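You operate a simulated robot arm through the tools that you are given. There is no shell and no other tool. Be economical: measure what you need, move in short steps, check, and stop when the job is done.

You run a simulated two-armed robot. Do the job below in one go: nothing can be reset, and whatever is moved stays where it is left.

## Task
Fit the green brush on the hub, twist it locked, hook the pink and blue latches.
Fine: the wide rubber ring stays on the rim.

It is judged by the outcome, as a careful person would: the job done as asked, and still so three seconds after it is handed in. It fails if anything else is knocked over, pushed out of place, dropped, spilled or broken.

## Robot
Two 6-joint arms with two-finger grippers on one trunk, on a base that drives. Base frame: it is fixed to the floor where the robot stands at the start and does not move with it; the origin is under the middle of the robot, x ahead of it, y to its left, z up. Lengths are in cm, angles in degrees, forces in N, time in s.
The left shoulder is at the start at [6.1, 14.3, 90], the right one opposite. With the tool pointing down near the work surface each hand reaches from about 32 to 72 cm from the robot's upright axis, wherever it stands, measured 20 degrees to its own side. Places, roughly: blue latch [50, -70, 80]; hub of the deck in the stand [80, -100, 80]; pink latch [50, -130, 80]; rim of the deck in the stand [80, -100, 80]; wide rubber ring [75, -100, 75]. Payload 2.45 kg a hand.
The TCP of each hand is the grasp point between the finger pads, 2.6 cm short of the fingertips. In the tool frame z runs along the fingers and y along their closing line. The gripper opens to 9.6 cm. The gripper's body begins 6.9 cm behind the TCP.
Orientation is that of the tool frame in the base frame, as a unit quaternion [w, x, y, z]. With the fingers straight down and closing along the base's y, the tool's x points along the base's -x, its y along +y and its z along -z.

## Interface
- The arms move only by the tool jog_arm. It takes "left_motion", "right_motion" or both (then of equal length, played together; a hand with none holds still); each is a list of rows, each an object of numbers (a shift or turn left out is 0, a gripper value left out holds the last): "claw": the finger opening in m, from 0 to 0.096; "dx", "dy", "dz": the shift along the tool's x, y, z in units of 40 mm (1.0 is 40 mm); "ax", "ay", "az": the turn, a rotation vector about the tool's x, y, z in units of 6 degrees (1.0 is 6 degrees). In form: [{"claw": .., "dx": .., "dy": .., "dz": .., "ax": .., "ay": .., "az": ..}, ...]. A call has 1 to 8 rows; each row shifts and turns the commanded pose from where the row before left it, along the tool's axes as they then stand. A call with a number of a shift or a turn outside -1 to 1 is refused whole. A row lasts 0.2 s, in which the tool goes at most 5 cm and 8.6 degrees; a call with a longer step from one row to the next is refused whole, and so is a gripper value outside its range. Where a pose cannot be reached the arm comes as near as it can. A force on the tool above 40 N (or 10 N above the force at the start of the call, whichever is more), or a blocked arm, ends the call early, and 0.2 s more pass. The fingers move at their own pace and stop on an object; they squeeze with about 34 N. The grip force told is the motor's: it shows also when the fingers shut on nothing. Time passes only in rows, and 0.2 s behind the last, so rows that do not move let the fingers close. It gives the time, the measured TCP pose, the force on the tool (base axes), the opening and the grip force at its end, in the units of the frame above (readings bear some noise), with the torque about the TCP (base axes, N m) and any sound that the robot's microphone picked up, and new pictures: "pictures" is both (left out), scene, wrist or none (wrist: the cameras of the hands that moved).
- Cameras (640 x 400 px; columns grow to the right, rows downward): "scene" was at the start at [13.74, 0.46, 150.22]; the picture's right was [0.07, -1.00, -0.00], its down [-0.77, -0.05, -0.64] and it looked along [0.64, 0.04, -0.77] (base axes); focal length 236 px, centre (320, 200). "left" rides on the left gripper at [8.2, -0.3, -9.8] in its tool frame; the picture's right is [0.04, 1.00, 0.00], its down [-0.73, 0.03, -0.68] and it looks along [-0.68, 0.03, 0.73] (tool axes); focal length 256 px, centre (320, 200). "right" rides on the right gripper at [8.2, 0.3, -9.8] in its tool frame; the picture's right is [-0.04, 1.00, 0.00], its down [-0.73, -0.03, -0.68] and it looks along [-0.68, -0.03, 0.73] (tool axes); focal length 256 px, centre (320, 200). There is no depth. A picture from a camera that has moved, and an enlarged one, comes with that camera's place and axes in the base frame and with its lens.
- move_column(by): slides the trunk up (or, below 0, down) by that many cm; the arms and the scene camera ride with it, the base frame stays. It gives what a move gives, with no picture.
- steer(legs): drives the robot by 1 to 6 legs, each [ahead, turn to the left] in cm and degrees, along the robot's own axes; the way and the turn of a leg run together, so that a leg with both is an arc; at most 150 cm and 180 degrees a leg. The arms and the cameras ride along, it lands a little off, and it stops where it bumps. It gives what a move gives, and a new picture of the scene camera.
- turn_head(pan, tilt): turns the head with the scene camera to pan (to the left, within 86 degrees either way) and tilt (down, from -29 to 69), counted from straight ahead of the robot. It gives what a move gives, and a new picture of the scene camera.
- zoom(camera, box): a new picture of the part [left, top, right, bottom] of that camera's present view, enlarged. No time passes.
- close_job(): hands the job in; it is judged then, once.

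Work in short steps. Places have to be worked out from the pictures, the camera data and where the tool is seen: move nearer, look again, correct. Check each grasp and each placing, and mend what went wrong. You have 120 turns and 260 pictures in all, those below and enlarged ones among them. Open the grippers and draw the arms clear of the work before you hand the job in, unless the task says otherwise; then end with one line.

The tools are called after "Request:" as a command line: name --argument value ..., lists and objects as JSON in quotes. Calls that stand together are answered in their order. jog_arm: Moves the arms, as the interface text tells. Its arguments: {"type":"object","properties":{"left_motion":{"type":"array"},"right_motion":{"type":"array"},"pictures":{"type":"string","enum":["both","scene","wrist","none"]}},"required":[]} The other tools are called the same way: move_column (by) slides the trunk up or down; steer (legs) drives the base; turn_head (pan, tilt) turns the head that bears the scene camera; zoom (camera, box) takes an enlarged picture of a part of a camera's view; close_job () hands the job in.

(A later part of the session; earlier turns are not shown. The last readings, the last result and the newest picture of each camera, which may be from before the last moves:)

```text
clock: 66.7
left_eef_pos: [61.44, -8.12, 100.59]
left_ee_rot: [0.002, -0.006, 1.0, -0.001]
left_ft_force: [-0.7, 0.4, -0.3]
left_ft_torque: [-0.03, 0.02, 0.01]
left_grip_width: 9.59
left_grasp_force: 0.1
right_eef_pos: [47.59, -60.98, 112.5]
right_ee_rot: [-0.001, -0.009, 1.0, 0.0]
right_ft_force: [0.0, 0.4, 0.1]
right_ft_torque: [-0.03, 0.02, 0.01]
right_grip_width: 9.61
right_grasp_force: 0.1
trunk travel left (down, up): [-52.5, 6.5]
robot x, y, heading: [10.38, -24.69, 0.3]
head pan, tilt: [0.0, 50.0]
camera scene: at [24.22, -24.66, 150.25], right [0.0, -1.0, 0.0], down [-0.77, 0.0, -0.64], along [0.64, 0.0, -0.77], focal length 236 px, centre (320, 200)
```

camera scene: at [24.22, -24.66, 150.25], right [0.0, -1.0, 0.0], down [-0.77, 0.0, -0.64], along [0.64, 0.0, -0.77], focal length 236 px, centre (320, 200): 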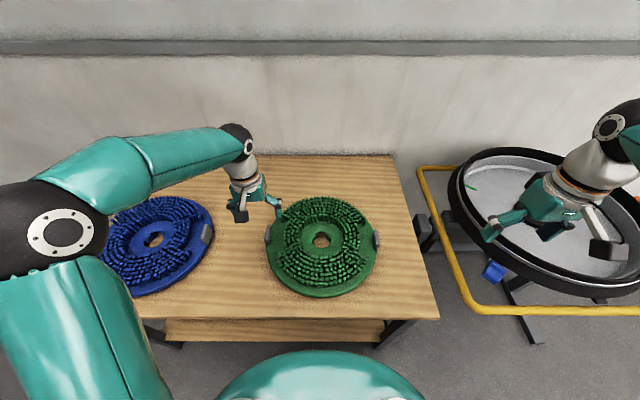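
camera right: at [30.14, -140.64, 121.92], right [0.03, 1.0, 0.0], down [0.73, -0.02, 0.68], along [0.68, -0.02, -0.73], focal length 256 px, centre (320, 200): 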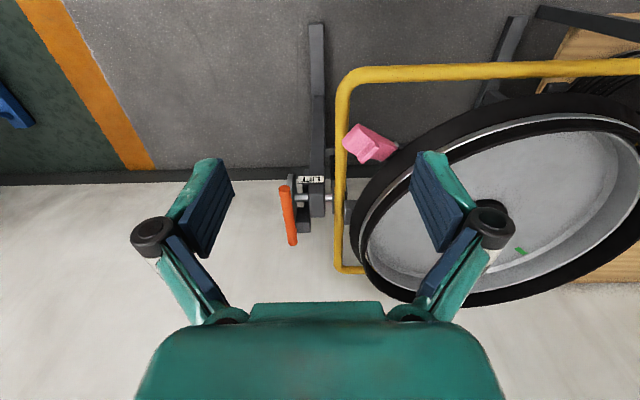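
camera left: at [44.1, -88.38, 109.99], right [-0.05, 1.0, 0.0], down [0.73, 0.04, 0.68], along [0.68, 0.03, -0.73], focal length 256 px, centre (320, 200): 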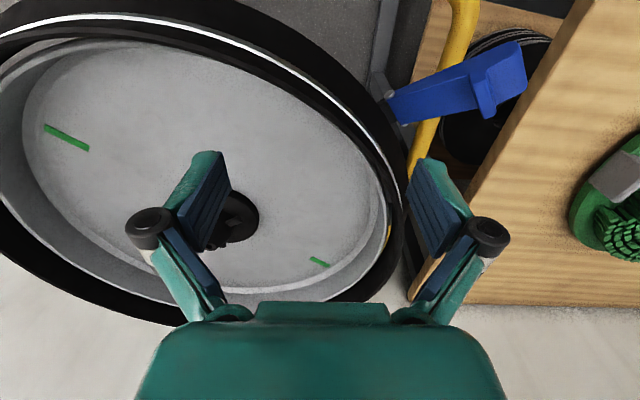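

Well placed. Zoom on the brush and bring the left camera to look at the hole.

Request:
zoom --camera "scene" --box '[255, 185, 390, 305]'

Request:
jog_arm --left_motion '[{"dx": 0.6, "dy": -0.8, "dz": -0.1}, {"dx": 0.6, "dy": -0.8, "dz": -0.1}, {"dx": 0.6, "dy": -0.8, "dz": -0.1}, {"dx": 0.6, "dy": -0.8, "dz": -0.1}, {"dx": 0.3, "dy": -0.6, "dz": -0.1}]' --pictures "wrist"

Request:
zoom --camera "left" --box '[220, 130, 420, 290]'

```text
3.33 times, centred on (322, 245) of scene
camera zoom: at [24.22, -24.66, 150.25], right [0.0, -1.0, 0.0], down [-0.77, 0.0, -0.64], along [0.64, 0.0, -0.77], focal length 787 px, centre (312, 50)
```

zoom: 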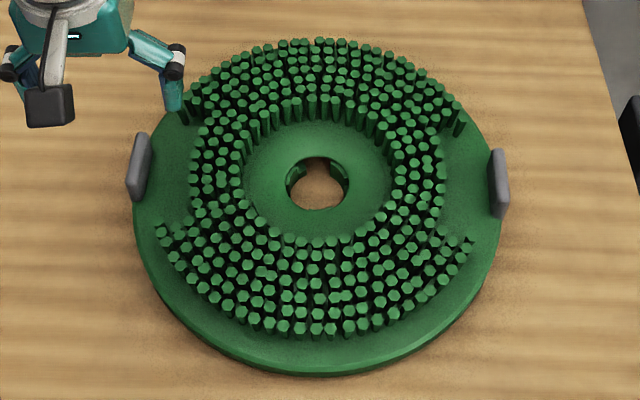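

```text
clock: 67.9
left_eef_pos: [50.73, -23.66, 102.56]
left_ee_rot: [0.002, -0.007, 1.0, 0.0]
left_ft_force: [0.3, 0.1, 0.4]
left_ft_torque: [0.03, -0.01, -0.01]
left_grip_width: 9.61
left_grasp_force: 0.0
right_eef_pos: [47.53, -61.05, 112.67]
right_ee_rot: [-0.001, -0.01, 1.0, 0.0]
right_ft_force: [0.5, -0.7, 0.9]
right_ft_torque: [0.04, 0.01, -0.01]
right_grip_width: 9.58
right_grasp_force: 0.0
trunk travel left (down, up): [-52.5, 6.5]
robot x, y, heading: [10.51, -24.36, 0.2]
head pan, tilt: [0.0, 50.0]
camera left: at [42.53, -23.9, 112.49], right [-0.05, 1.0, 0.0], down [0.73, 0.04, 0.68], along [0.68, 0.04, -0.73], focal length 256 px, centre (320, 200)
```

left: 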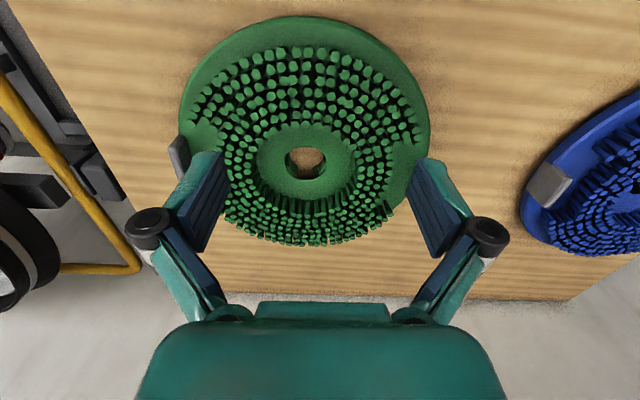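

```text
2.50 times, centred on (320, 210) of left
camera zoom: at [42.53, -23.9, 112.49], right [-0.05, 1.0, 0.0], down [0.73, 0.04, 0.68], along [0.68, 0.04, -0.73], focal length 640 px, centre (320, 175)
```

zoom: 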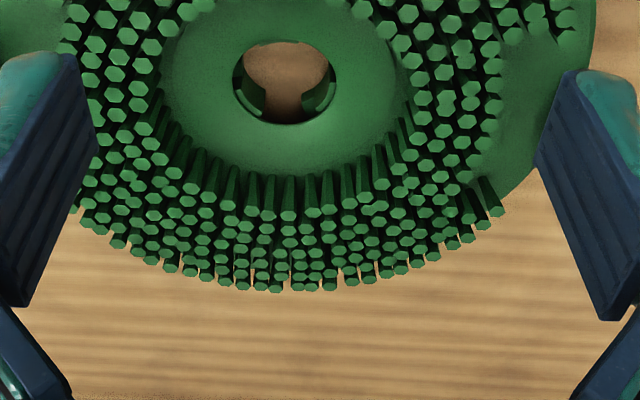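

Zoom tightly on the hole from both cameras.

Request:
zoom --camera "scene" --box '[300, 225, 344, 255]'

Request:
zoom --camera "left" --box '[276, 135, 336, 185]'

```text
13.33 times, centred on (322, 240) of scene
camera zoom: at [24.14, -24.76, 150.26], right [0.0, -1.0, 0.0], down [-0.77, 0.0, -0.64], along [0.64, 0.0, -0.77], focal length 3148 px, centre (293, -333)
```

zoom: 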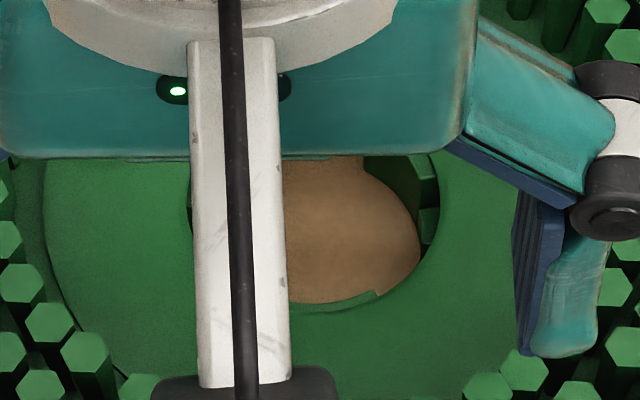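

```text
8.00 times, centred on (306, 160) of left
camera zoom: at [42.53, -23.9, 112.49], right [-0.05, 1.0, 0.0], down [0.73, 0.04, 0.68], along [0.68, 0.04, -0.73], focal length 2048 px, centre (432, 520)
```

zoom: 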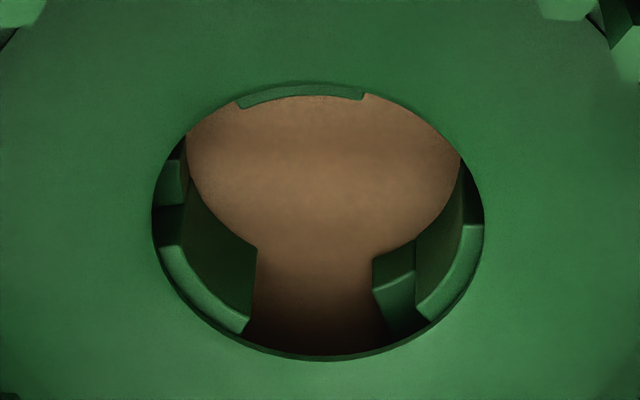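

Socket has three gaps at about −3° (+120° steps) with a ledge on their + side, so the brush drops on with tabs near ±y and twists clockwise about 38° until the tabs meet the green marks. Now bring both hands near the tabs (at about [67,-7] and [65,-44]) for a close look.

Request:
jog_arm --left_motion '[{"dx": -0.19, "dy": 0.6, "dz": 0.27}, {"dx": -0.19, "dy": 0.6, "dz": 0.27}, {"dx": -0.19, "dy": 0.6, "dz": 0.27}, {"dx": -0.19, "dy": 0.6, "dz": 0.27}, {"dx": -0.19, "dy": 0.6, "dz": 0.27}, {"dx": -0.19, "dy": 0.6, "dz": 0.27}, {"dx": -0.19, "dy": 0.6, "dz": 0.27}]' --right_motion '[{"dx": -0.27, "dy": 0.62, "dz": 0.63}, {"dx": -0.27, "dy": 0.62, "dz": 0.63}, {"dx": -0.27, "dy": 0.62, "dz": 0.63}, {"dx": -0.27, "dy": 0.62, "dz": 0.63}, {"dx": -0.27, "dy": 0.62, "dz": 0.63}, {"dx": -0.27, "dy": 0.62, "dz": 0.63}, {"dx": -0.27, "dy": 0.62, "dz": 0.63}]'

Request:
zoom --camera "left" --box '[200, 100, 440, 290]'

Request:
zoom --camera "right" --box '[200, 100, 440, 290]'

```text
clock: 69.5
left_eef_pos: [55.9, -6.54, 94.83]
left_ee_rot: [0.0, -0.008, 1.0, -0.001]
left_ft_force: [0.4, 0.1, 0.6]
left_ft_torque: [-0.04, 0.02, 0.01]
left_grip_width: 9.59
left_grasp_force: 0.0
right_eef_pos: [54.86, -43.41, 94.89]
right_ee_rot: [-0.003, -0.009, 1.0, -0.001]
right_ft_force: [-0.5, -0.6, 1.0]
right_ft_torque: [0.02, 0.01, 0.02]
right_grip_width: 9.59
right_grasp_force: 0.1
trunk travel left (down, up): [-52.5, 6.5]
robot x, y, heading: [10.42, -24.6, -0.1]
head pan, tilt: [0.0, 50.0]
camera scene: at [24.3, -24.57, 150.24], right [0.0, -1.0, 0.0], down [-0.77, 0.0, -0.64], along [0.64, 0.0, -0.77], focal length 236 px, centre (320, 200)
camera right: at [46.84, -43.05, 104.65], right [0.02, 1.0, 0.0], down [0.74, -0.01, 0.68], along [0.68, -0.02, -0.74], focal length 256 px, centre (320, 200)
camera left: at [47.75, -6.78, 104.73], right [-0.05, 1.0, 0.0], down [0.73, 0.04, 0.68], along [0.68, 0.03, -0.73], focal length 256 px, centre (320, 200)
```

scene: 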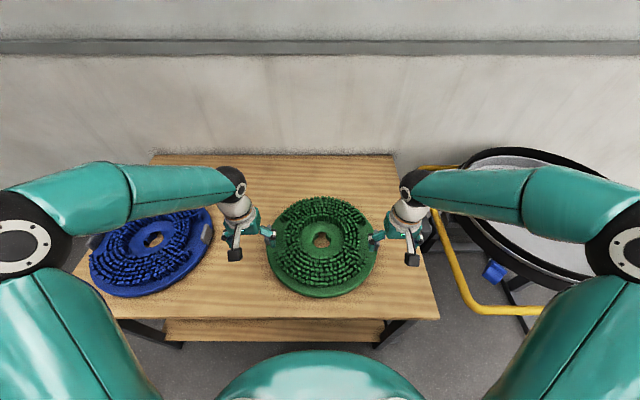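
right: 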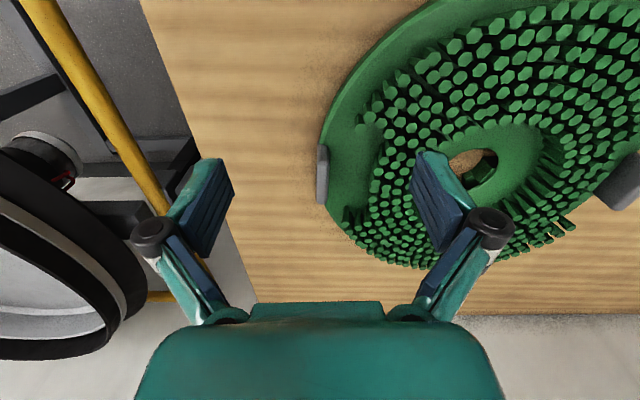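
left: 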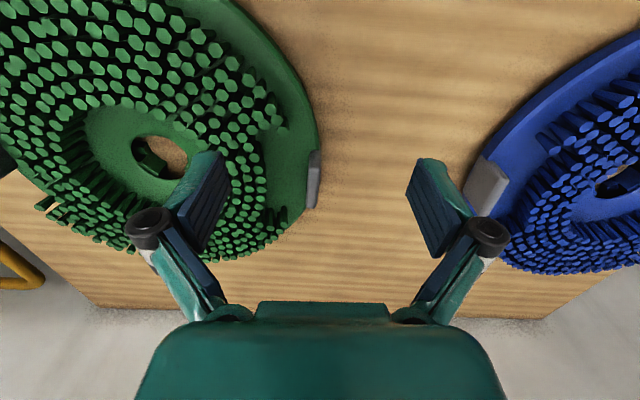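

```text
2.11 times, centred on (320, 195) of left
camera zoom: at [47.75, -6.78, 104.73], right [-0.05, 1.0, 0.0], down [0.73, 0.04, 0.68], along [0.68, 0.03, -0.73], focal length 539 px, centre (320, 210)
```

zoom: 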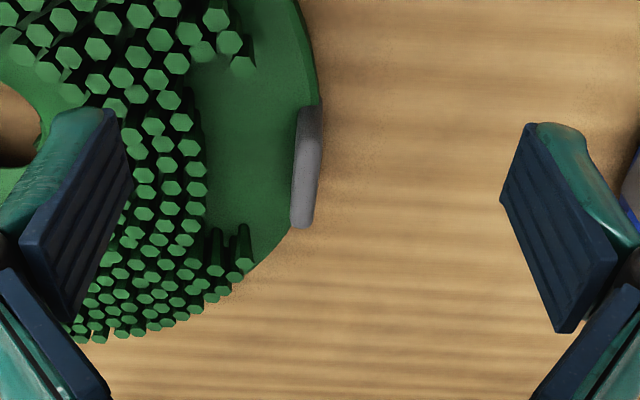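

```text
2.11 times, centred on (320, 195) of right
camera zoom: at [46.84, -43.05, 104.65], right [0.02, 1.0, 0.0], down [0.74, -0.01, 0.68], along [0.68, -0.02, -0.74], focal length 539 px, centre (320, 210)
```

zoom: 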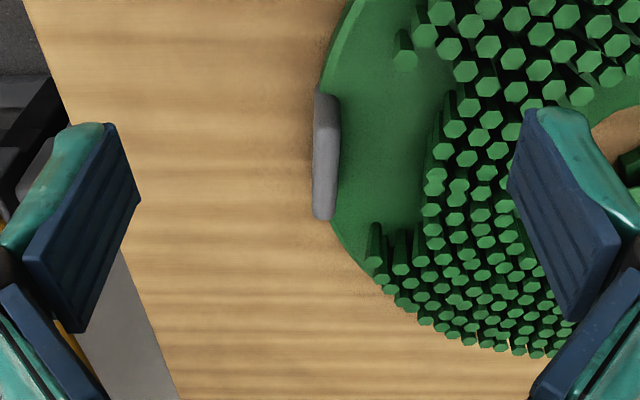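

Tabs look about 1.4 cm thick, ~7 cm long tangentially. Move above them with 6 cm opening, tips just above tab tops.

Request:
jog_arm --left_motion '[{"dx": -0.58, "dz": 0.5, "claw": 0.06}, {"dx": -0.58, "dz": 0.5}, {"dx": -0.58, "dz": 0.5}, {"dx": -0.58, "dz": 0.5}, {"dx": -0.58, "dz": 0.5}]' --right_motion '[{"dx": -0.58, "dz": 0.5, "claw": 0.06}, {"dx": -0.58, "dz": 0.5}, {"dx": -0.58, "dz": 0.5}, {"dx": -0.58, "dz": 0.5}, {"dx": -0.58, "dz": 0.5}]'

Request:
zoom --camera "left" --box '[200, 150, 440, 310]'

Request:
zoom --camera "right" --box '[200, 150, 440, 310]'

```text
clock: 70.7
left_eef_pos: [67.69, -6.38, 85.07]
left_ee_rot: [0.001, -0.007, 1.0, -0.001]
left_ft_force: [1.1, -0.3, 0.1]
left_ft_torque: [0.01, 0.03, 0.0]
left_grip_width: 5.98
left_grasp_force: 0.0
right_eef_pos: [66.55, -43.42, 84.78]
right_ee_rot: [-0.001, -0.01, 1.0, 0.0]
right_ft_force: [1.2, 0.3, 0.0]
right_ft_torque: [0.0, 0.03, 0.02]
right_grip_width: 5.99
right_grasp_force: 0.0
trunk travel left (down, up): [-52.5, 6.5]
robot x, y, heading: [10.2, -25.13, 0.1]
head pan, tilt: [0.0, 50.0]
camera scene: at [24.44, -24.67, 150.23], right [0.0, -1.0, 0.0], down [-0.77, 0.0, -0.64], along [0.64, 0.0, -0.77], focal length 236 px, centre (320, 200)
camera right: at [58.56, -43.09, 94.57], right [0.02, 1.0, 0.0], down [0.74, -0.02, 0.68], along [0.68, -0.02, -0.74], focal length 256 px, centre (320, 200)
camera left: at [59.53, -6.73, 94.79], right [-0.05, 1.0, 0.0], down [0.73, 0.04, 0.68], along [0.68, 0.04, -0.73], focal length 256 px, centre (320, 200)
```

scene: 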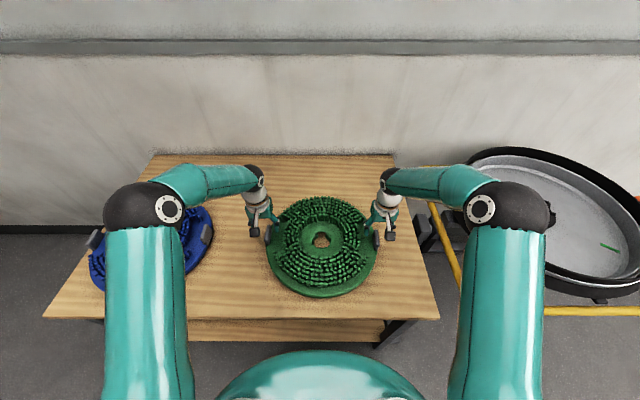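
right: 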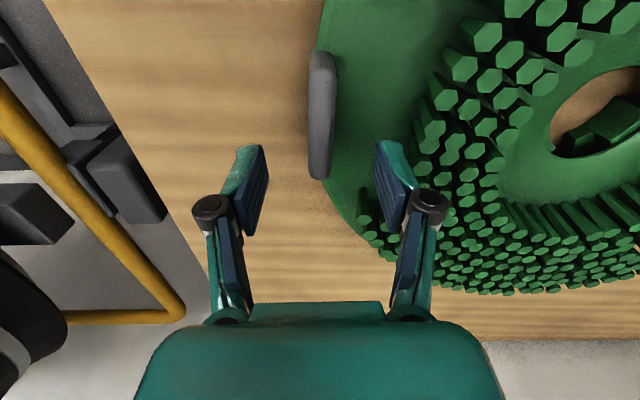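
left: 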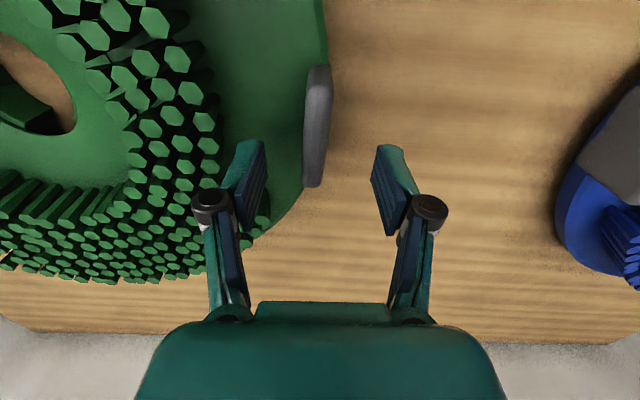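

```text
2.50 times, centred on (320, 230) of left
camera zoom: at [59.53, -6.73, 94.79], right [-0.05, 1.0, 0.0], down [0.73, 0.04, 0.68], along [0.68, 0.04, -0.73], focal length 640 px, centre (320, 125)
```

zoom: 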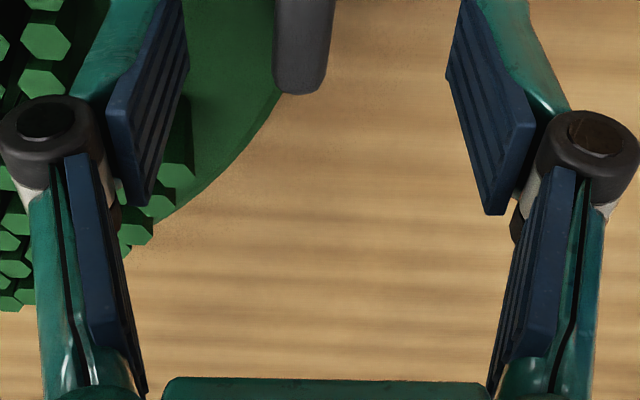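

```text
2.50 times, centred on (320, 230) of right
camera zoom: at [58.56, -43.09, 94.57], right [0.02, 1.0, 0.0], down [0.74, -0.02, 0.68], along [0.68, -0.02, -0.74], focal length 640 px, centre (320, 125)
```

zoom: 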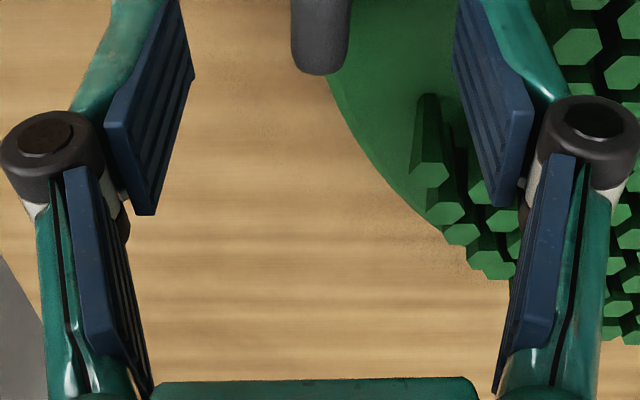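

Alignment over both tabs is good. Lower 3 cm in small steps and check forces.

Request:
jog_arm --left_motion '[{"dz": 0.2}, {"dz": 0.2}, {"dz": 0.2}, {"dz": 0.15}]' --right_motion '[{"dz": 0.2}, {"dz": 0.2}, {"dz": 0.2}, {"dz": 0.15}]' --pictures "wrist"

```text
clock: 71.7
left_eef_pos: [67.62, -6.39, 82.16]
left_ee_rot: [0.002, -0.006, 1.0, 0.0]
left_ft_force: [-0.6, 0.2, 0.5]
left_ft_torque: [-0.01, -0.01, -0.02]
left_grip_width: 6.03
left_grasp_force: 0.0
right_eef_pos: [66.22, -43.37, 82.07]
right_ee_rot: [-0.002, -0.009, 1.0, 0.0]
right_ft_force: [0.8, -0.3, 0.8]
right_ft_torque: [0.0, -0.01, 0.01]
right_grip_width: 6.01
right_grasp_force: 0.1
trunk travel left (down, up): [-52.5, 6.5]
robot x, y, heading: [10.31, -24.91, 0.1]
head pan, tilt: [0.0, 50.0]
camera right: at [58.26, -43.03, 91.72], right [0.02, 1.0, 0.0], down [0.74, -0.01, 0.68], along [0.68, -0.01, -0.74], focal length 256 px, centre (320, 200)
camera left: at [59.39, -6.69, 91.93], right [-0.05, 1.0, 0.0], down [0.73, 0.04, 0.68], along [0.68, 0.04, -0.73], focal length 256 px, centre (320, 200)
```

right: 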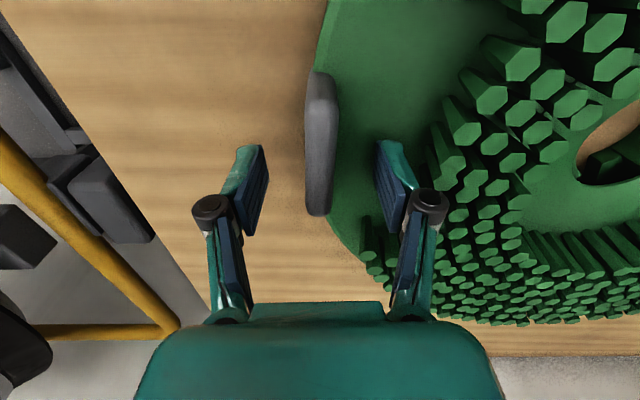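
left: 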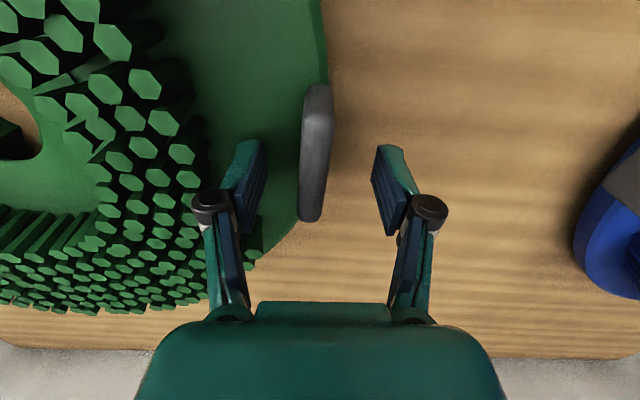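

Tips are about at the tab tops; continue down in half-centimetre steps.

Request:
jog_arm --left_motion '[{"dz": 0.12}, {"dz": 0.12}, {"dz": 0.12}, {"dz": 0.12}]' --right_motion '[{"dz": 0.12}, {"dz": 0.12}, {"dz": 0.12}, {"dz": 0.12}]' --pictures "wrist"

```text
clock: 72.7
left_eef_pos: [67.4, -6.67, 80.5]
left_ee_rot: [0.007, -0.008, 1.0, -0.002]
left_ft_force: [6.6, -8.4, 19.7]
left_ft_torque: [-0.85, 0.01, 0.34]
left_grip_width: 7.43
left_grasp_force: 9.8
right_eef_pos: [66.4, -43.44, 80.65]
right_ee_rot: [0.005, -0.008, 1.0, 0.0]
right_ft_force: [-0.5, -2.3, 35.8]
right_ft_torque: [2.05, 0.09, 0.04]
right_grip_width: 7.55
right_grasp_force: 10.4
trunk travel left (down, up): [-52.5, 6.5]
robot x, y, heading: [10.39, -24.57, 0.1]
head pan, tilt: [0.0, 50.0]
camera right: at [58.18, -43.04, 90.24], right [0.02, 1.0, 0.0], down [0.73, -0.02, 0.69], along [0.69, -0.02, -0.73], focal length 256 px, centre (320, 200)
camera left: at [59.22, -6.85, 90.36], right [-0.05, 1.0, 0.0], down [0.72, 0.04, 0.69], along [0.69, 0.04, -0.72], focal length 256 px, centre (320, 200)
```

right: 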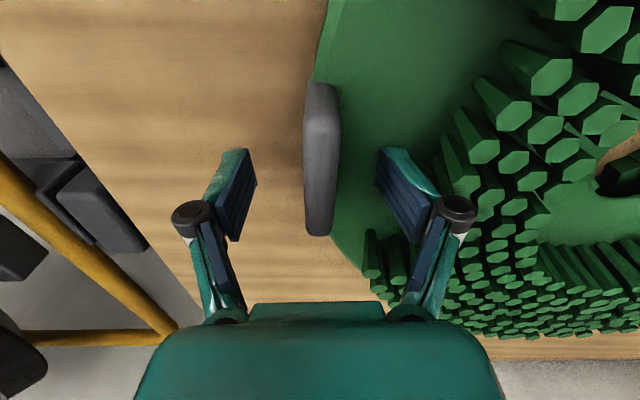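
left: 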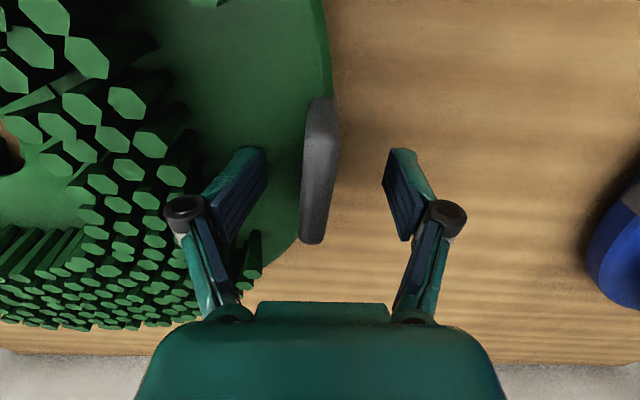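

The inner tips touched the plate (plate top ≈ 78). Raise 0.5 cm and close both grippers on the tabs.

Request:
jog_arm --left_motion '[{"dz": -0.12}, {"dz": -0.03, "claw": 0.04}, {"claw": 0.0}, {}, {}, {}]' --right_motion '[{"dz": -0.12}, {"dz": -0.03, "claw": 0.04}, {"claw": 0.0}, {}, {}, {}]' --pictures "wrist"

```text
clock: 73.6
left_eef_pos: [67.5, -6.86, 81.6]
left_ee_rot: [0.01, -0.006, 1.0, -0.003]
left_ft_force: [-2.3, -7.4, 22.0]
left_ft_torque: [-0.34, 0.59, -0.27]
left_grip_width: 1.56
left_grasp_force: 18.8
right_eef_pos: [66.41, -42.96, 81.67]
right_ee_rot: [0.009, -0.007, 1.0, 0.002]
right_ft_force: [-8.2, 2.6, 42.0]
right_ft_torque: [1.73, 1.0, -0.55]
right_grip_width: 2.26
right_grasp_force: 22.9
trunk travel left (down, up): [-52.5, 6.5]
robot x, y, heading: [10.13, -24.66, -0.1]
head pan, tilt: [0.0, 50.0]
stopped in row 4 (right hand): the force on the tool passed its limit at 49 N (the readings are from after the stop); the commanded pose is now the measured one
camera right: at [58.18, -42.71, 91.19], right [0.03, 1.0, 0.0], down [0.72, -0.02, 0.69], along [0.69, -0.01, -0.72], focal length 256 px, centre (320, 200)
camera left: at [59.19, -7.02, 91.34], right [-0.05, 1.0, -0.01], down [0.72, 0.04, 0.69], along [0.69, 0.03, -0.72], focal length 256 px, centre (320, 200)
```

right: 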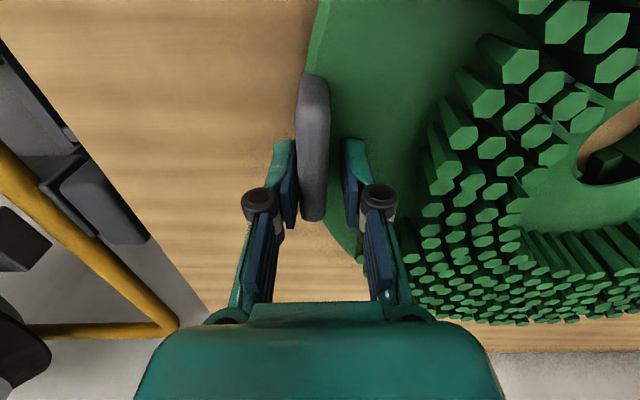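
left: 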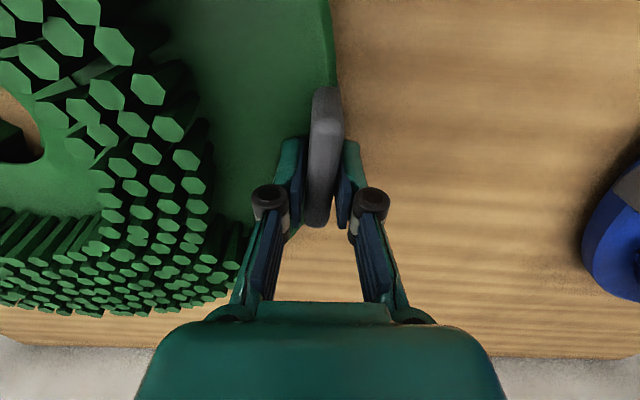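

Forces up because fingers lengthen while closing; raise a little and finish closing.

Request:
jog_arm --left_motion '[{"dz": -0.08}, {"claw": 0.0}, {}, {}]' --right_motion '[{"dz": -0.12}, {"claw": 0.0}, {}, {}]' --pictures "wrist"

```text
clock: 74.6
left_eef_pos: [67.6, -6.71, 81.7]
left_ee_rot: [0.007, -0.007, 1.0, 0.0]
left_ft_force: [-5.4, 10.4, 18.7]
left_ft_torque: [0.08, -0.01, -1.14]
left_grip_width: 1.51
left_grasp_force: 32.9
right_eef_pos: [66.38, -43.19, 81.66]
right_ee_rot: [0.005, -0.009, 1.0, 0.002]
right_ft_force: [2.5, -25.8, 10.3]
right_ft_torque: [-0.63, -1.0, -0.9]
right_grip_width: 1.5
right_grasp_force: 34.1
trunk travel left (down, up): [-52.5, 6.5]
robot x, y, heading: [10.59, -24.71, 0.2]
head pan, tilt: [0.0, 50.0]
camera right: at [58.27, -42.98, 91.23], right [0.02, 1.0, 0.0], down [0.73, -0.02, 0.69], along [0.69, -0.01, -0.73], focal length 256 px, centre (320, 200)
camera left: at [59.29, -6.98, 91.38], right [-0.05, 1.0, 0.0], down [0.72, 0.04, 0.69], along [0.69, 0.04, -0.73], focal length 256 px, centre (320, 200)
```

right: 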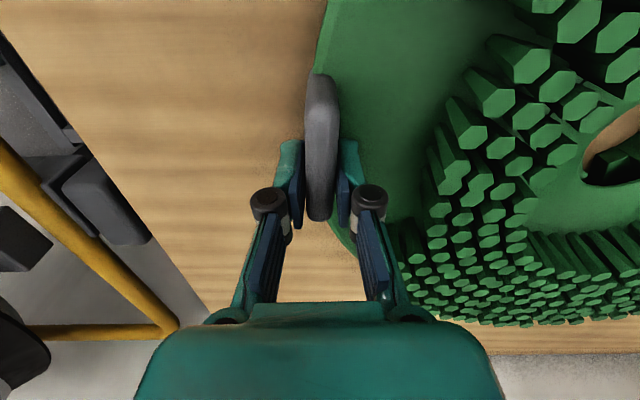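
left: 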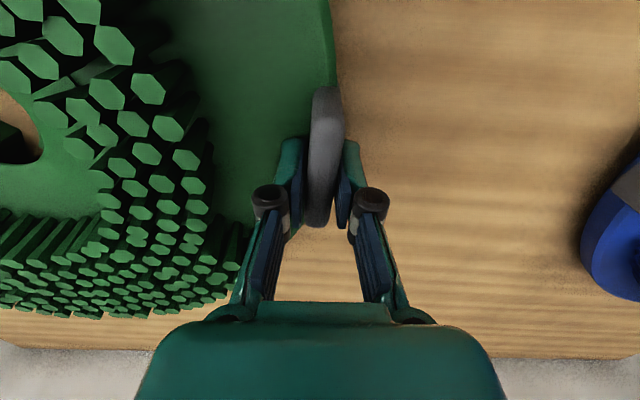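

Both tabs gripped at 1.5 cm. Ease the right hand inward and lift 2 cm together.

Request:
jog_arm --left_motion '[{"dy": -0.03}, {"dz": -0.17}, {"dz": -0.17}, {"dz": -0.17}, {}]' --right_motion '[{"dy": 0.07}, {"dz": -0.17}, {"dz": -0.17}, {"dz": -0.17}, {}]' --pictures "scene"

```text
clock: 75.8
left_eef_pos: [67.88, -6.46, 83.29]
left_ee_rot: [0.003, -0.008, 1.0, 0.0]
left_ft_force: [-3.6, 33.9, -7.4]
left_ft_torque: [0.61, -0.17, -0.7]
left_grip_width: 1.51
left_grasp_force: 34.6
right_eef_pos: [66.67, -43.01, 83.4]
right_ee_rot: [0.002, -0.009, 1.0, 0.001]
right_ft_force: [2.8, -33.5, -7.6]
right_ft_torque: [-0.77, 0.06, -0.76]
right_grip_width: 1.53
right_grasp_force: 33.7
trunk travel left (down, up): [-52.5, 6.5]
robot x, y, heading: [10.16, -24.63, 0.2]
head pan, tilt: [0.0, 50.0]
camera scene: at [24.37, -24.67, 150.23], right [0.0, -1.0, 0.0], down [-0.77, 0.0, -0.64], along [0.64, 0.0, -0.77], focal length 236 px, centre (320, 200)
```

scene: 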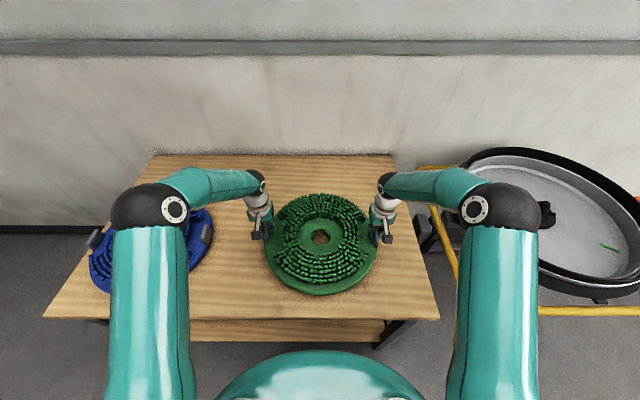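

Weight only about 15 N in total, but the hands are squeezing inward (±34 N). Spread them slightly, then lift on.

Request:
jog_arm --left_motion '[{"dy": 0.07}, {}, {"dz": -0.4}, {"dz": -0.4}, {"dz": -0.4}, {"dz": -0.4}, {"dz": -0.4}, {}]' --right_motion '[{"dy": -0.07}, {}, {"dz": -0.4}, {"dz": -0.4}, {"dz": -0.4}, {"dz": -0.4}, {"dz": -0.4}, {}]' --pictures "scene"

```text
clock: 77.6
left_eef_pos: [67.73, -6.37, 91.29]
left_ee_rot: [0.003, -0.007, 1.0, -0.002]
left_ft_force: [-3.8, 14.6, -6.5]
left_ft_torque: [0.38, 0.18, -0.83]
left_grip_width: 1.5
left_grasp_force: 33.8
right_eef_pos: [66.63, -43.03, 91.51]
right_ee_rot: [0.002, -0.009, 1.0, 0.002]
right_ft_force: [3.9, -15.0, -7.3]
right_ft_torque: [-0.37, -0.28, -0.79]
right_grip_width: 1.52
right_grasp_force: 33.8
trunk travel left (down, up): [-52.5, 6.5]
robot x, y, heading: [10.65, -24.6, 0.3]
head pan, tilt: [0.0, 50.0]
camera scene: at [24.43, -24.67, 150.22], right [0.0, -1.0, 0.0], down [-0.77, 0.0, -0.64], along [0.64, 0.0, -0.77], focal length 236 px, centre (320, 200)
```

scene: 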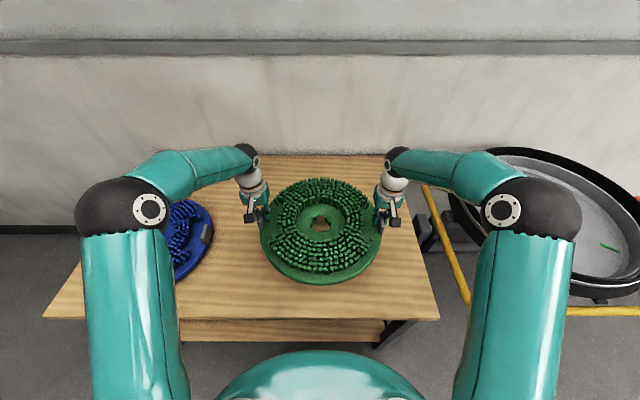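

Lift further and draw the brush closer to the body for driving.

Request:
jog_arm --left_motion '[{"dy": 0.03}, {"dz": -0.4, "dx": 0.4}, {"dz": -0.4, "dx": 0.4}, {"dz": -0.4, "dx": 0.4}, {"dz": -0.4, "dx": 0.4}, {}]' --right_motion '[{"dy": -0.03}, {"dz": -0.4, "dx": 0.4}, {"dz": -0.4, "dx": 0.4}, {"dz": -0.4, "dx": 0.4}, {"dz": -0.4, "dx": 0.4}, {}]' --pictures "none"

Request:
steer --legs '[[-22, 0]]'

Request:
steer --legs '[[0, -45]]'

```text
clock: 79.0
left_eef_pos: [61.26, -6.64, 97.82]
left_ee_rot: [0.003, -0.007, 1.0, -0.004]
left_ft_force: [-4.4, -10.4, -6.9]
left_ft_torque: [-0.23, 0.16, -0.87]
left_grip_width: 1.49
left_grasp_force: 33.7
right_eef_pos: [60.25, -43.24, 97.87]
right_ee_rot: [0.002, -0.009, 1.0, 0.003]
right_ft_force: [5.8, 10.6, -6.6]
right_ft_torque: [0.21, -0.25, -0.88]
right_grip_width: 1.52
right_grasp_force: 33.6
trunk travel left (down, up): [-52.5, 6.5]
robot x, y, heading: [10.45, -24.61, 0.0]
head pan, tilt: [0.0, 50.0]
```

```text
clock: 80.7
left_eef_pos: [38.98, -6.57, 97.86]
left_ee_rot: [0.004, -0.008, 1.0, -0.005]
left_ft_force: [-6.1, -22.3, -5.7]
left_ft_torque: [-0.54, -0.03, -0.83]
left_grip_width: 1.52
left_grasp_force: 33.9
right_eef_pos: [38.05, -43.23, 98.03]
right_ee_rot: [0.002, -0.009, 1.0, 0.004]
right_ft_force: [4.9, 23.5, -6.0]
right_ft_torque: [0.53, -0.17, -0.81]
right_grip_width: 1.52
right_grasp_force: 34.1
trunk travel left (down, up): [-52.5, 6.5]
robot x, y, heading: [-11.41, -24.92, 0.1]
head pan, tilt: [0.0, 50.0]
camera scene: at [2.03, -24.73, 150.26], right [0.0, -1.0, 0.0], down [-0.77, 0.0, -0.64], along [0.64, 0.0, -0.77], focal length 236 px, centre (320, 200)
```

scene: 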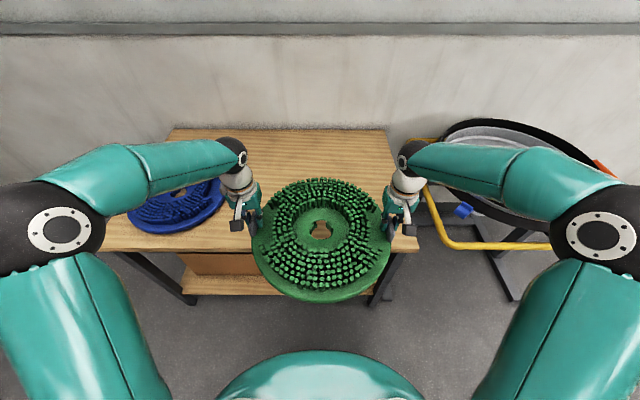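

```text
clock: 83.4
left_eef_pos: [37.01, -48.04, 97.9]
left_ee_rot: [0.002, 0.376, 0.927, -0.005]
left_ft_force: [-4.1, 2.9, -6.9]
left_ft_torque: [0.31, 0.32, -0.87]
left_grip_width: 1.51
left_grasp_force: 34.2
right_eef_pos: [10.34, -73.14, 97.93]
right_ee_rot: [0.003, 0.375, 0.927, 0.003]
right_ft_force: [5.2, -2.2, -7.2]
right_ft_torque: [-0.41, -0.38, -0.89]
right_grip_width: 1.48
right_grasp_force: 34.5
trunk travel left (down, up): [-52.5, 6.5]
robot x, y, heading: [-9.24, -22.12, -44.6]
head pan, tilt: [0.0, 50.0]
camera scene: at [0.98, -31.84, 150.23], right [-0.7, -0.71, 0.0], down [-0.55, 0.54, -0.64], along [0.46, -0.45, -0.77], focal length 236 px, centre (320, 200)
```

scene: 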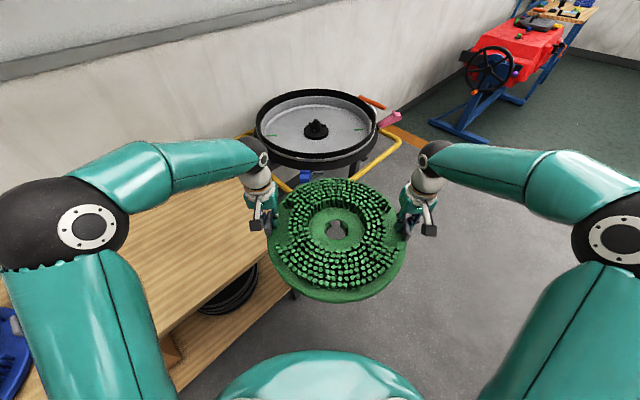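

Holding well. Continue: turn, drive alongside, and turn back.

Request:
steer --legs '[[0, -45]]'

Request:
steer --legs '[[80, 0]]'

Request:
steer --legs '[[0, 45]]'

Request:
steer --legs '[[0, 44]]'

```text
clock: 86.1
left_eef_pos: [4.83, -72.89, 97.87]
left_ee_rot: [0.0, 0.703, 0.711, -0.005]
left_ft_force: [0.6, 4.1, -7.7]
left_ft_torque: [-0.3, -0.05, -0.86]
left_grip_width: 1.51
left_grasp_force: 33.9
right_eef_pos: [-31.71, -71.83, 97.85]
right_ee_rot: [0.004, 0.704, 0.71, 0.001]
right_ft_force: [0.0, -4.7, -7.3]
right_ft_torque: [0.23, -0.08, -0.85]
right_grip_width: 1.49
right_grasp_force: 34.4
trunk travel left (down, up): [-52.5, 6.5]
robot x, y, heading: [-4.54, -22.26, -89.6]
head pan, tilt: [0.0, 50.0]
camera scene: at [-4.66, -36.09, 150.23], right [-1.0, -0.01, 0.0], down [-0.01, 0.77, -0.64], along [0.01, -0.64, -0.77], focal length 236 px, centre (320, 200)
```

scene: 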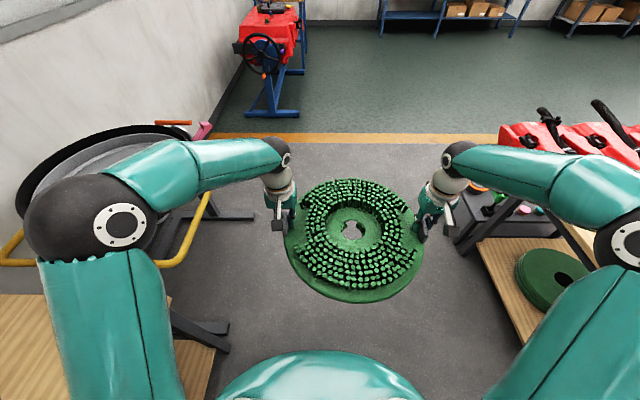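

```text
clock: 90.5
left_eef_pos: [5.41, -152.85, 97.93]
left_ee_rot: [-0.001, 0.704, 0.71, -0.006]
left_ft_force: [0.1, 4.6, -7.7]
left_ft_torque: [-0.32, 0.06, -0.82]
left_grip_width: 1.48
left_grasp_force: 33.8
right_eef_pos: [-31.25, -151.44, 97.98]
right_ee_rot: [0.004, 0.704, 0.71, 0.001]
right_ft_force: [0.0, -5.1, -7.5]
right_ft_torque: [0.21, 0.01, -0.78]
right_grip_width: 1.51
right_grasp_force: 33.7
trunk travel left (down, up): [-52.5, 6.5]
robot x, y, heading: [-4.16, -101.66, -89.8]
head pan, tilt: [0.0, 50.0]
camera scene: at [-4.02, -115.93, 150.23], right [-1.0, -0.01, 0.0], down [-0.01, 0.77, -0.64], along [0.0, -0.64, -0.77], focal length 236 px, centre (320, 200)
```

scene: 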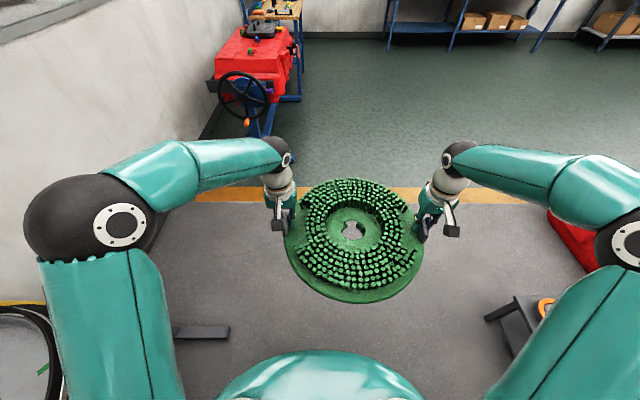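

```text
clock: 93.2
left_eef_pos: [38.78, -131.08, 98.0]
left_ee_rot: [0.001, 0.377, 0.926, -0.004]
left_ft_force: [-4.2, 2.7, -6.9]
left_ft_torque: [0.37, 0.29, -0.84]
left_grip_width: 1.53
left_grasp_force: 33.9
right_eef_pos: [11.98, -156.1, 98.02]
right_ee_rot: [0.003, 0.378, 0.926, 0.003]
right_ft_force: [3.4, -3.2, -6.7]
right_ft_torque: [-0.39, -0.4, -0.83]
right_grip_width: 1.51
right_grasp_force: 33.7
trunk travel left (down, up): [-52.5, 6.5]
robot x, y, heading: [-6.81, -104.44, -44.5]
head pan, tilt: [0.0, 50.0]
camera scene: at [3.11, -114.55, 150.23], right [-0.7, -0.71, 0.0], down [-0.55, 0.54, -0.64], along [0.46, -0.45, -0.77], focal length 236 px, centre (320, 200)
```

scene: 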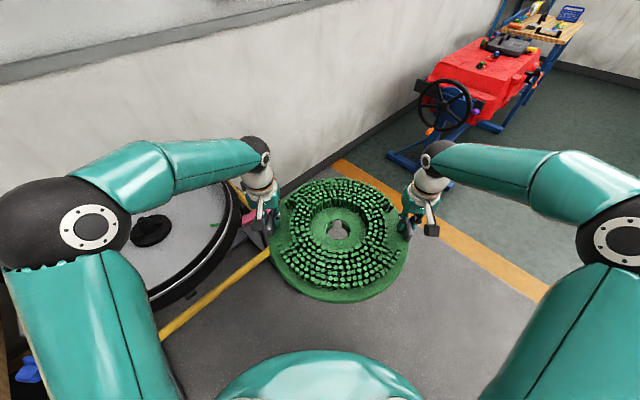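

```text
clock: 95.9
left_eef_pos: [44.34, -91.42, 98.1]
left_ee_rot: [0.003, -0.001, 1.0, -0.004]
left_ft_force: [-4.6, -1.0, -7.0]
left_ft_torque: [0.06, 0.3, -0.75]
left_grip_width: 1.49
left_grasp_force: 33.7
right_eef_pos: [42.58, -128.12, 98.02]
right_ee_rot: [0.002, -0.001, 1.0, 0.004]
right_ft_force: [4.0, 0.5, -6.3]
right_ft_torque: [0.03, -0.42, -0.85]
right_grip_width: 1.48
right_grasp_force: 34.1
trunk travel left (down, up): [-52.5, 6.5]
robot x, y, heading: [-6.6, -108.62, -0.7]
head pan, tilt: [0.0, 50.0]
camera scene: at [7.28, -108.92, 150.23], right [-0.01, -1.0, 0.0], down [-0.77, 0.01, -0.64], along [0.64, -0.01, -0.77], focal length 236 px, centre (320, 200)
```

scene: 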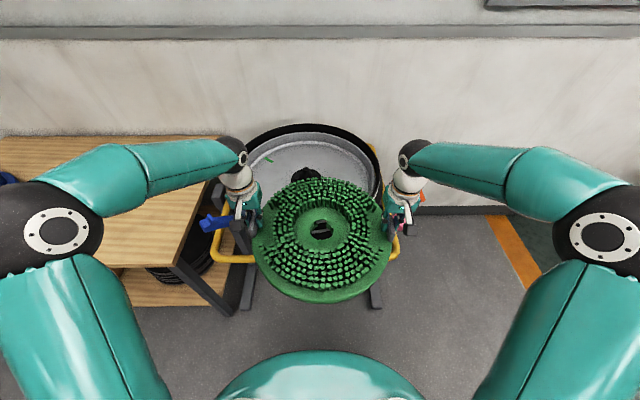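

Arc forward ~19 cm and left ~5 cm to line up with the hub.

Request:
steer --legs '[[10, 30]]'

Request:
steer --legs '[[10, -29.3]]'

```text
clock: 97.9
left_eef_pos: [38.09, -65.74, 98.08]
left_ee_rot: [0.005, -0.261, 0.965, -0.002]
left_ft_force: [-3.7, -2.0, -7.9]
left_ft_torque: [-0.27, 0.62, -0.82]
left_grip_width: 1.47
left_grasp_force: 34.2
right_eef_pos: [55.08, -98.17, 98.08]
right_ee_rot: [0.001, -0.262, 0.965, 0.004]
right_ft_force: [3.1, 2.1, -8.0]
right_ft_torque: [0.36, -0.65, -0.84]
right_grip_width: 1.49
right_grasp_force: 33.9
trunk travel left (down, up): [-52.5, 6.5]
robot x, y, heading: [4.22, -108.18, 29.4]
head pan, tilt: [0.0, 50.0]
camera scene: at [15.98, -101.45, 150.23], right [0.49, -0.87, 0.0], down [-0.67, -0.38, -0.64], along [0.56, 0.32, -0.77], focal length 236 px, centre (320, 200)
```

scene: 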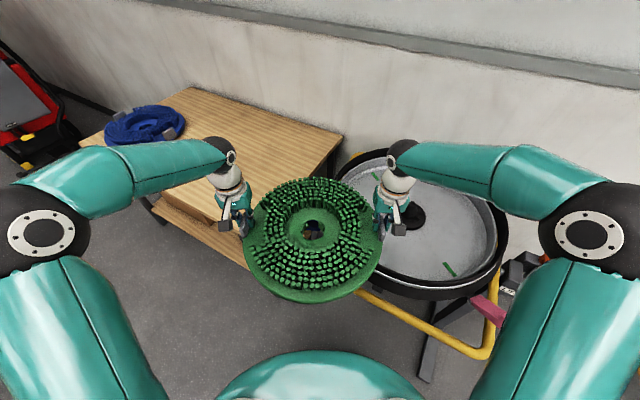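

```text
clock: 100.0
left_eef_pos: [64.09, -85.55, 98.1]
left_ee_rot: [0.004, -0.006, 1.0, -0.003]
left_ft_force: [-4.1, 1.7, -7.0]
left_ft_torque: [0.08, 0.21, -0.75]
left_grip_width: 1.45
left_grasp_force: 33.6
right_eef_pos: [63.07, -122.29, 98.1]
right_ee_rot: [0.002, -0.007, 1.0, 0.004]
right_ft_force: [4.3, -1.7, -7.7]
right_ft_torque: [-0.02, -0.33, -0.8]
right_grip_width: 1.48
right_grasp_force: 34.5
trunk travel left (down, up): [-52.5, 6.5]
robot x, y, heading: [13.41, -103.8, 0.4]
head pan, tilt: [0.0, 50.0]
camera scene: at [27.38, -103.51, 150.23], right [0.01, -1.0, 0.0], down [-0.77, -0.01, -0.64], along [0.64, 0.01, -0.77], focal length 236 px, centre (320, 200)
```

scene: 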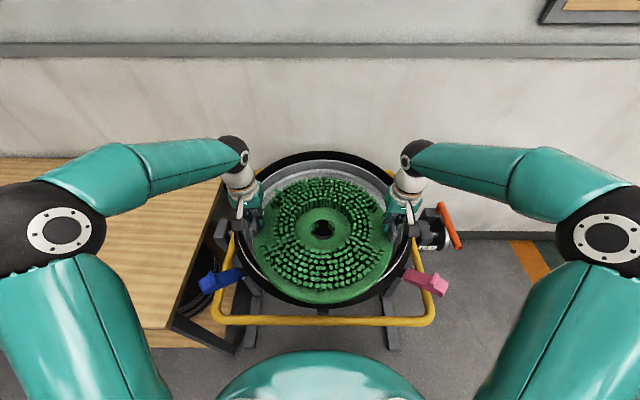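

No bump. Zoom on the brush hole to measure its centre relative to the hands, and see the hub through it.

Request:
zoom --camera "scene" --box '[290, 205, 354, 250]'

Request:
zoom --camera "scene" --box '[180, 140, 460, 340]'

```text
8.89 times, centred on (322, 228) of scene
camera zoom: at [27.38, -103.51, 150.23], right [0.01, -1.0, 0.0], down [-0.77, -0.01, -0.64], along [0.64, 0.01, -0.77], focal length 2099 px, centre (302, -44)
```

zoom: 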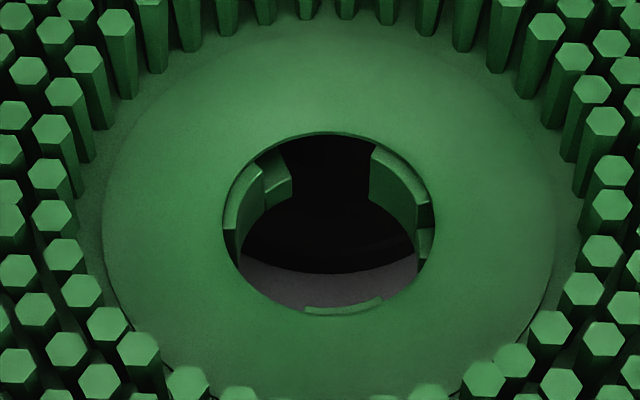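

```text
2.00 times, centred on (320, 240) of scene
camera zoom: at [27.38, -103.51, 150.23], right [0.01, -1.0, 0.0], down [-0.77, -0.01, -0.64], along [0.64, 0.01, -0.77], focal length 472 px, centre (320, 120)
```

zoom: 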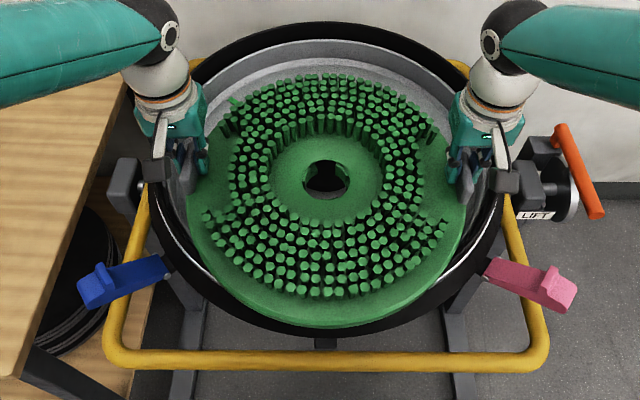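

Hole centre is about 0.7 cm nearer the robot than the hands' midpoint. Hub is about [77, -104.1], tip z ≈ 86. Move the brush 14 cm forward at this height.

Request:
jog_arm --left_motion '[{"dx": -0.58}, {"dx": -0.58}, {"dx": -0.58}, {"dx": -0.58}, {"dx": -0.58}, {"dx": -0.58}, {}]' --right_motion '[{"dx": -0.58}, {"dx": -0.58}, {"dx": -0.58}, {"dx": -0.58}, {"dx": -0.58}, {"dx": -0.58}, {}]' --pictures "scene"

Request:
zoom --camera "scene" --box '[290, 160, 354, 205]'

```text
clock: 101.5
left_eef_pos: [77.9, -85.49, 98.38]
left_ee_rot: [0.003, -0.007, 1.0, -0.003]
left_ft_force: [-5.1, 5.5, -6.8]
left_ft_torque: [0.24, 0.32, -0.86]
left_grip_width: 1.43
left_grasp_force: 34.3
right_eef_pos: [76.73, -122.19, 98.36]
right_ee_rot: [0.002, -0.008, 1.0, 0.002]
right_ft_force: [4.7, -6.1, -7.1]
right_ft_torque: [-0.08, -0.49, -0.83]
right_grip_width: 1.47
right_grasp_force: 33.9
trunk travel left (down, up): [-52.5, 6.5]
robot x, y, heading: [13.33, -103.35, 0.7]
head pan, tilt: [0.0, 50.0]
camera scene: at [27.2, -103.41, 150.26], right [0.01, -1.0, 0.0], down [-0.77, -0.01, -0.64], along [0.64, 0.01, -0.77], focal length 236 px, centre (320, 200)
```

scene: 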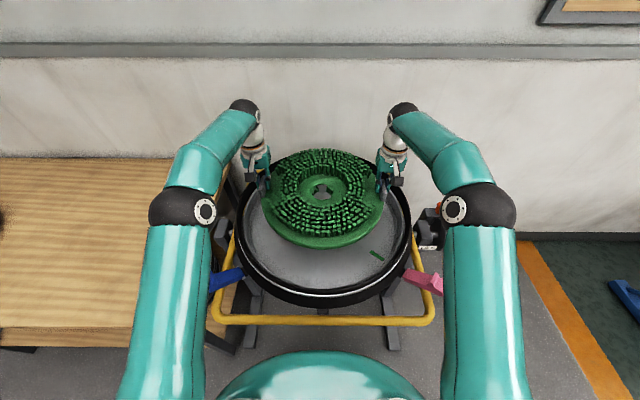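

```text
8.89 times, centred on (322, 182) of scene
camera zoom: at [27.2, -103.41, 150.26], right [0.01, -1.0, 0.0], down [-0.77, -0.01, -0.64], along [0.64, 0.01, -0.77], focal length 2099 px, centre (302, 356)
```

zoom: 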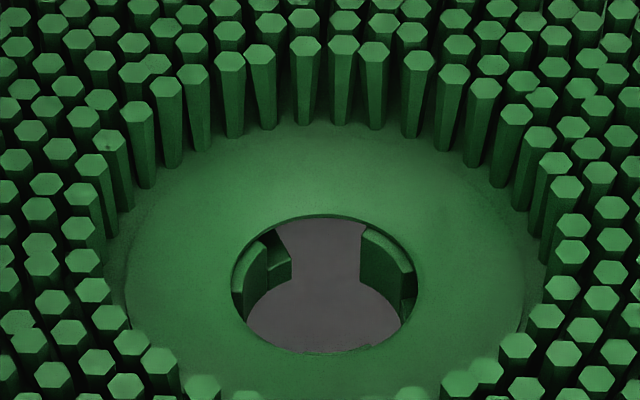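

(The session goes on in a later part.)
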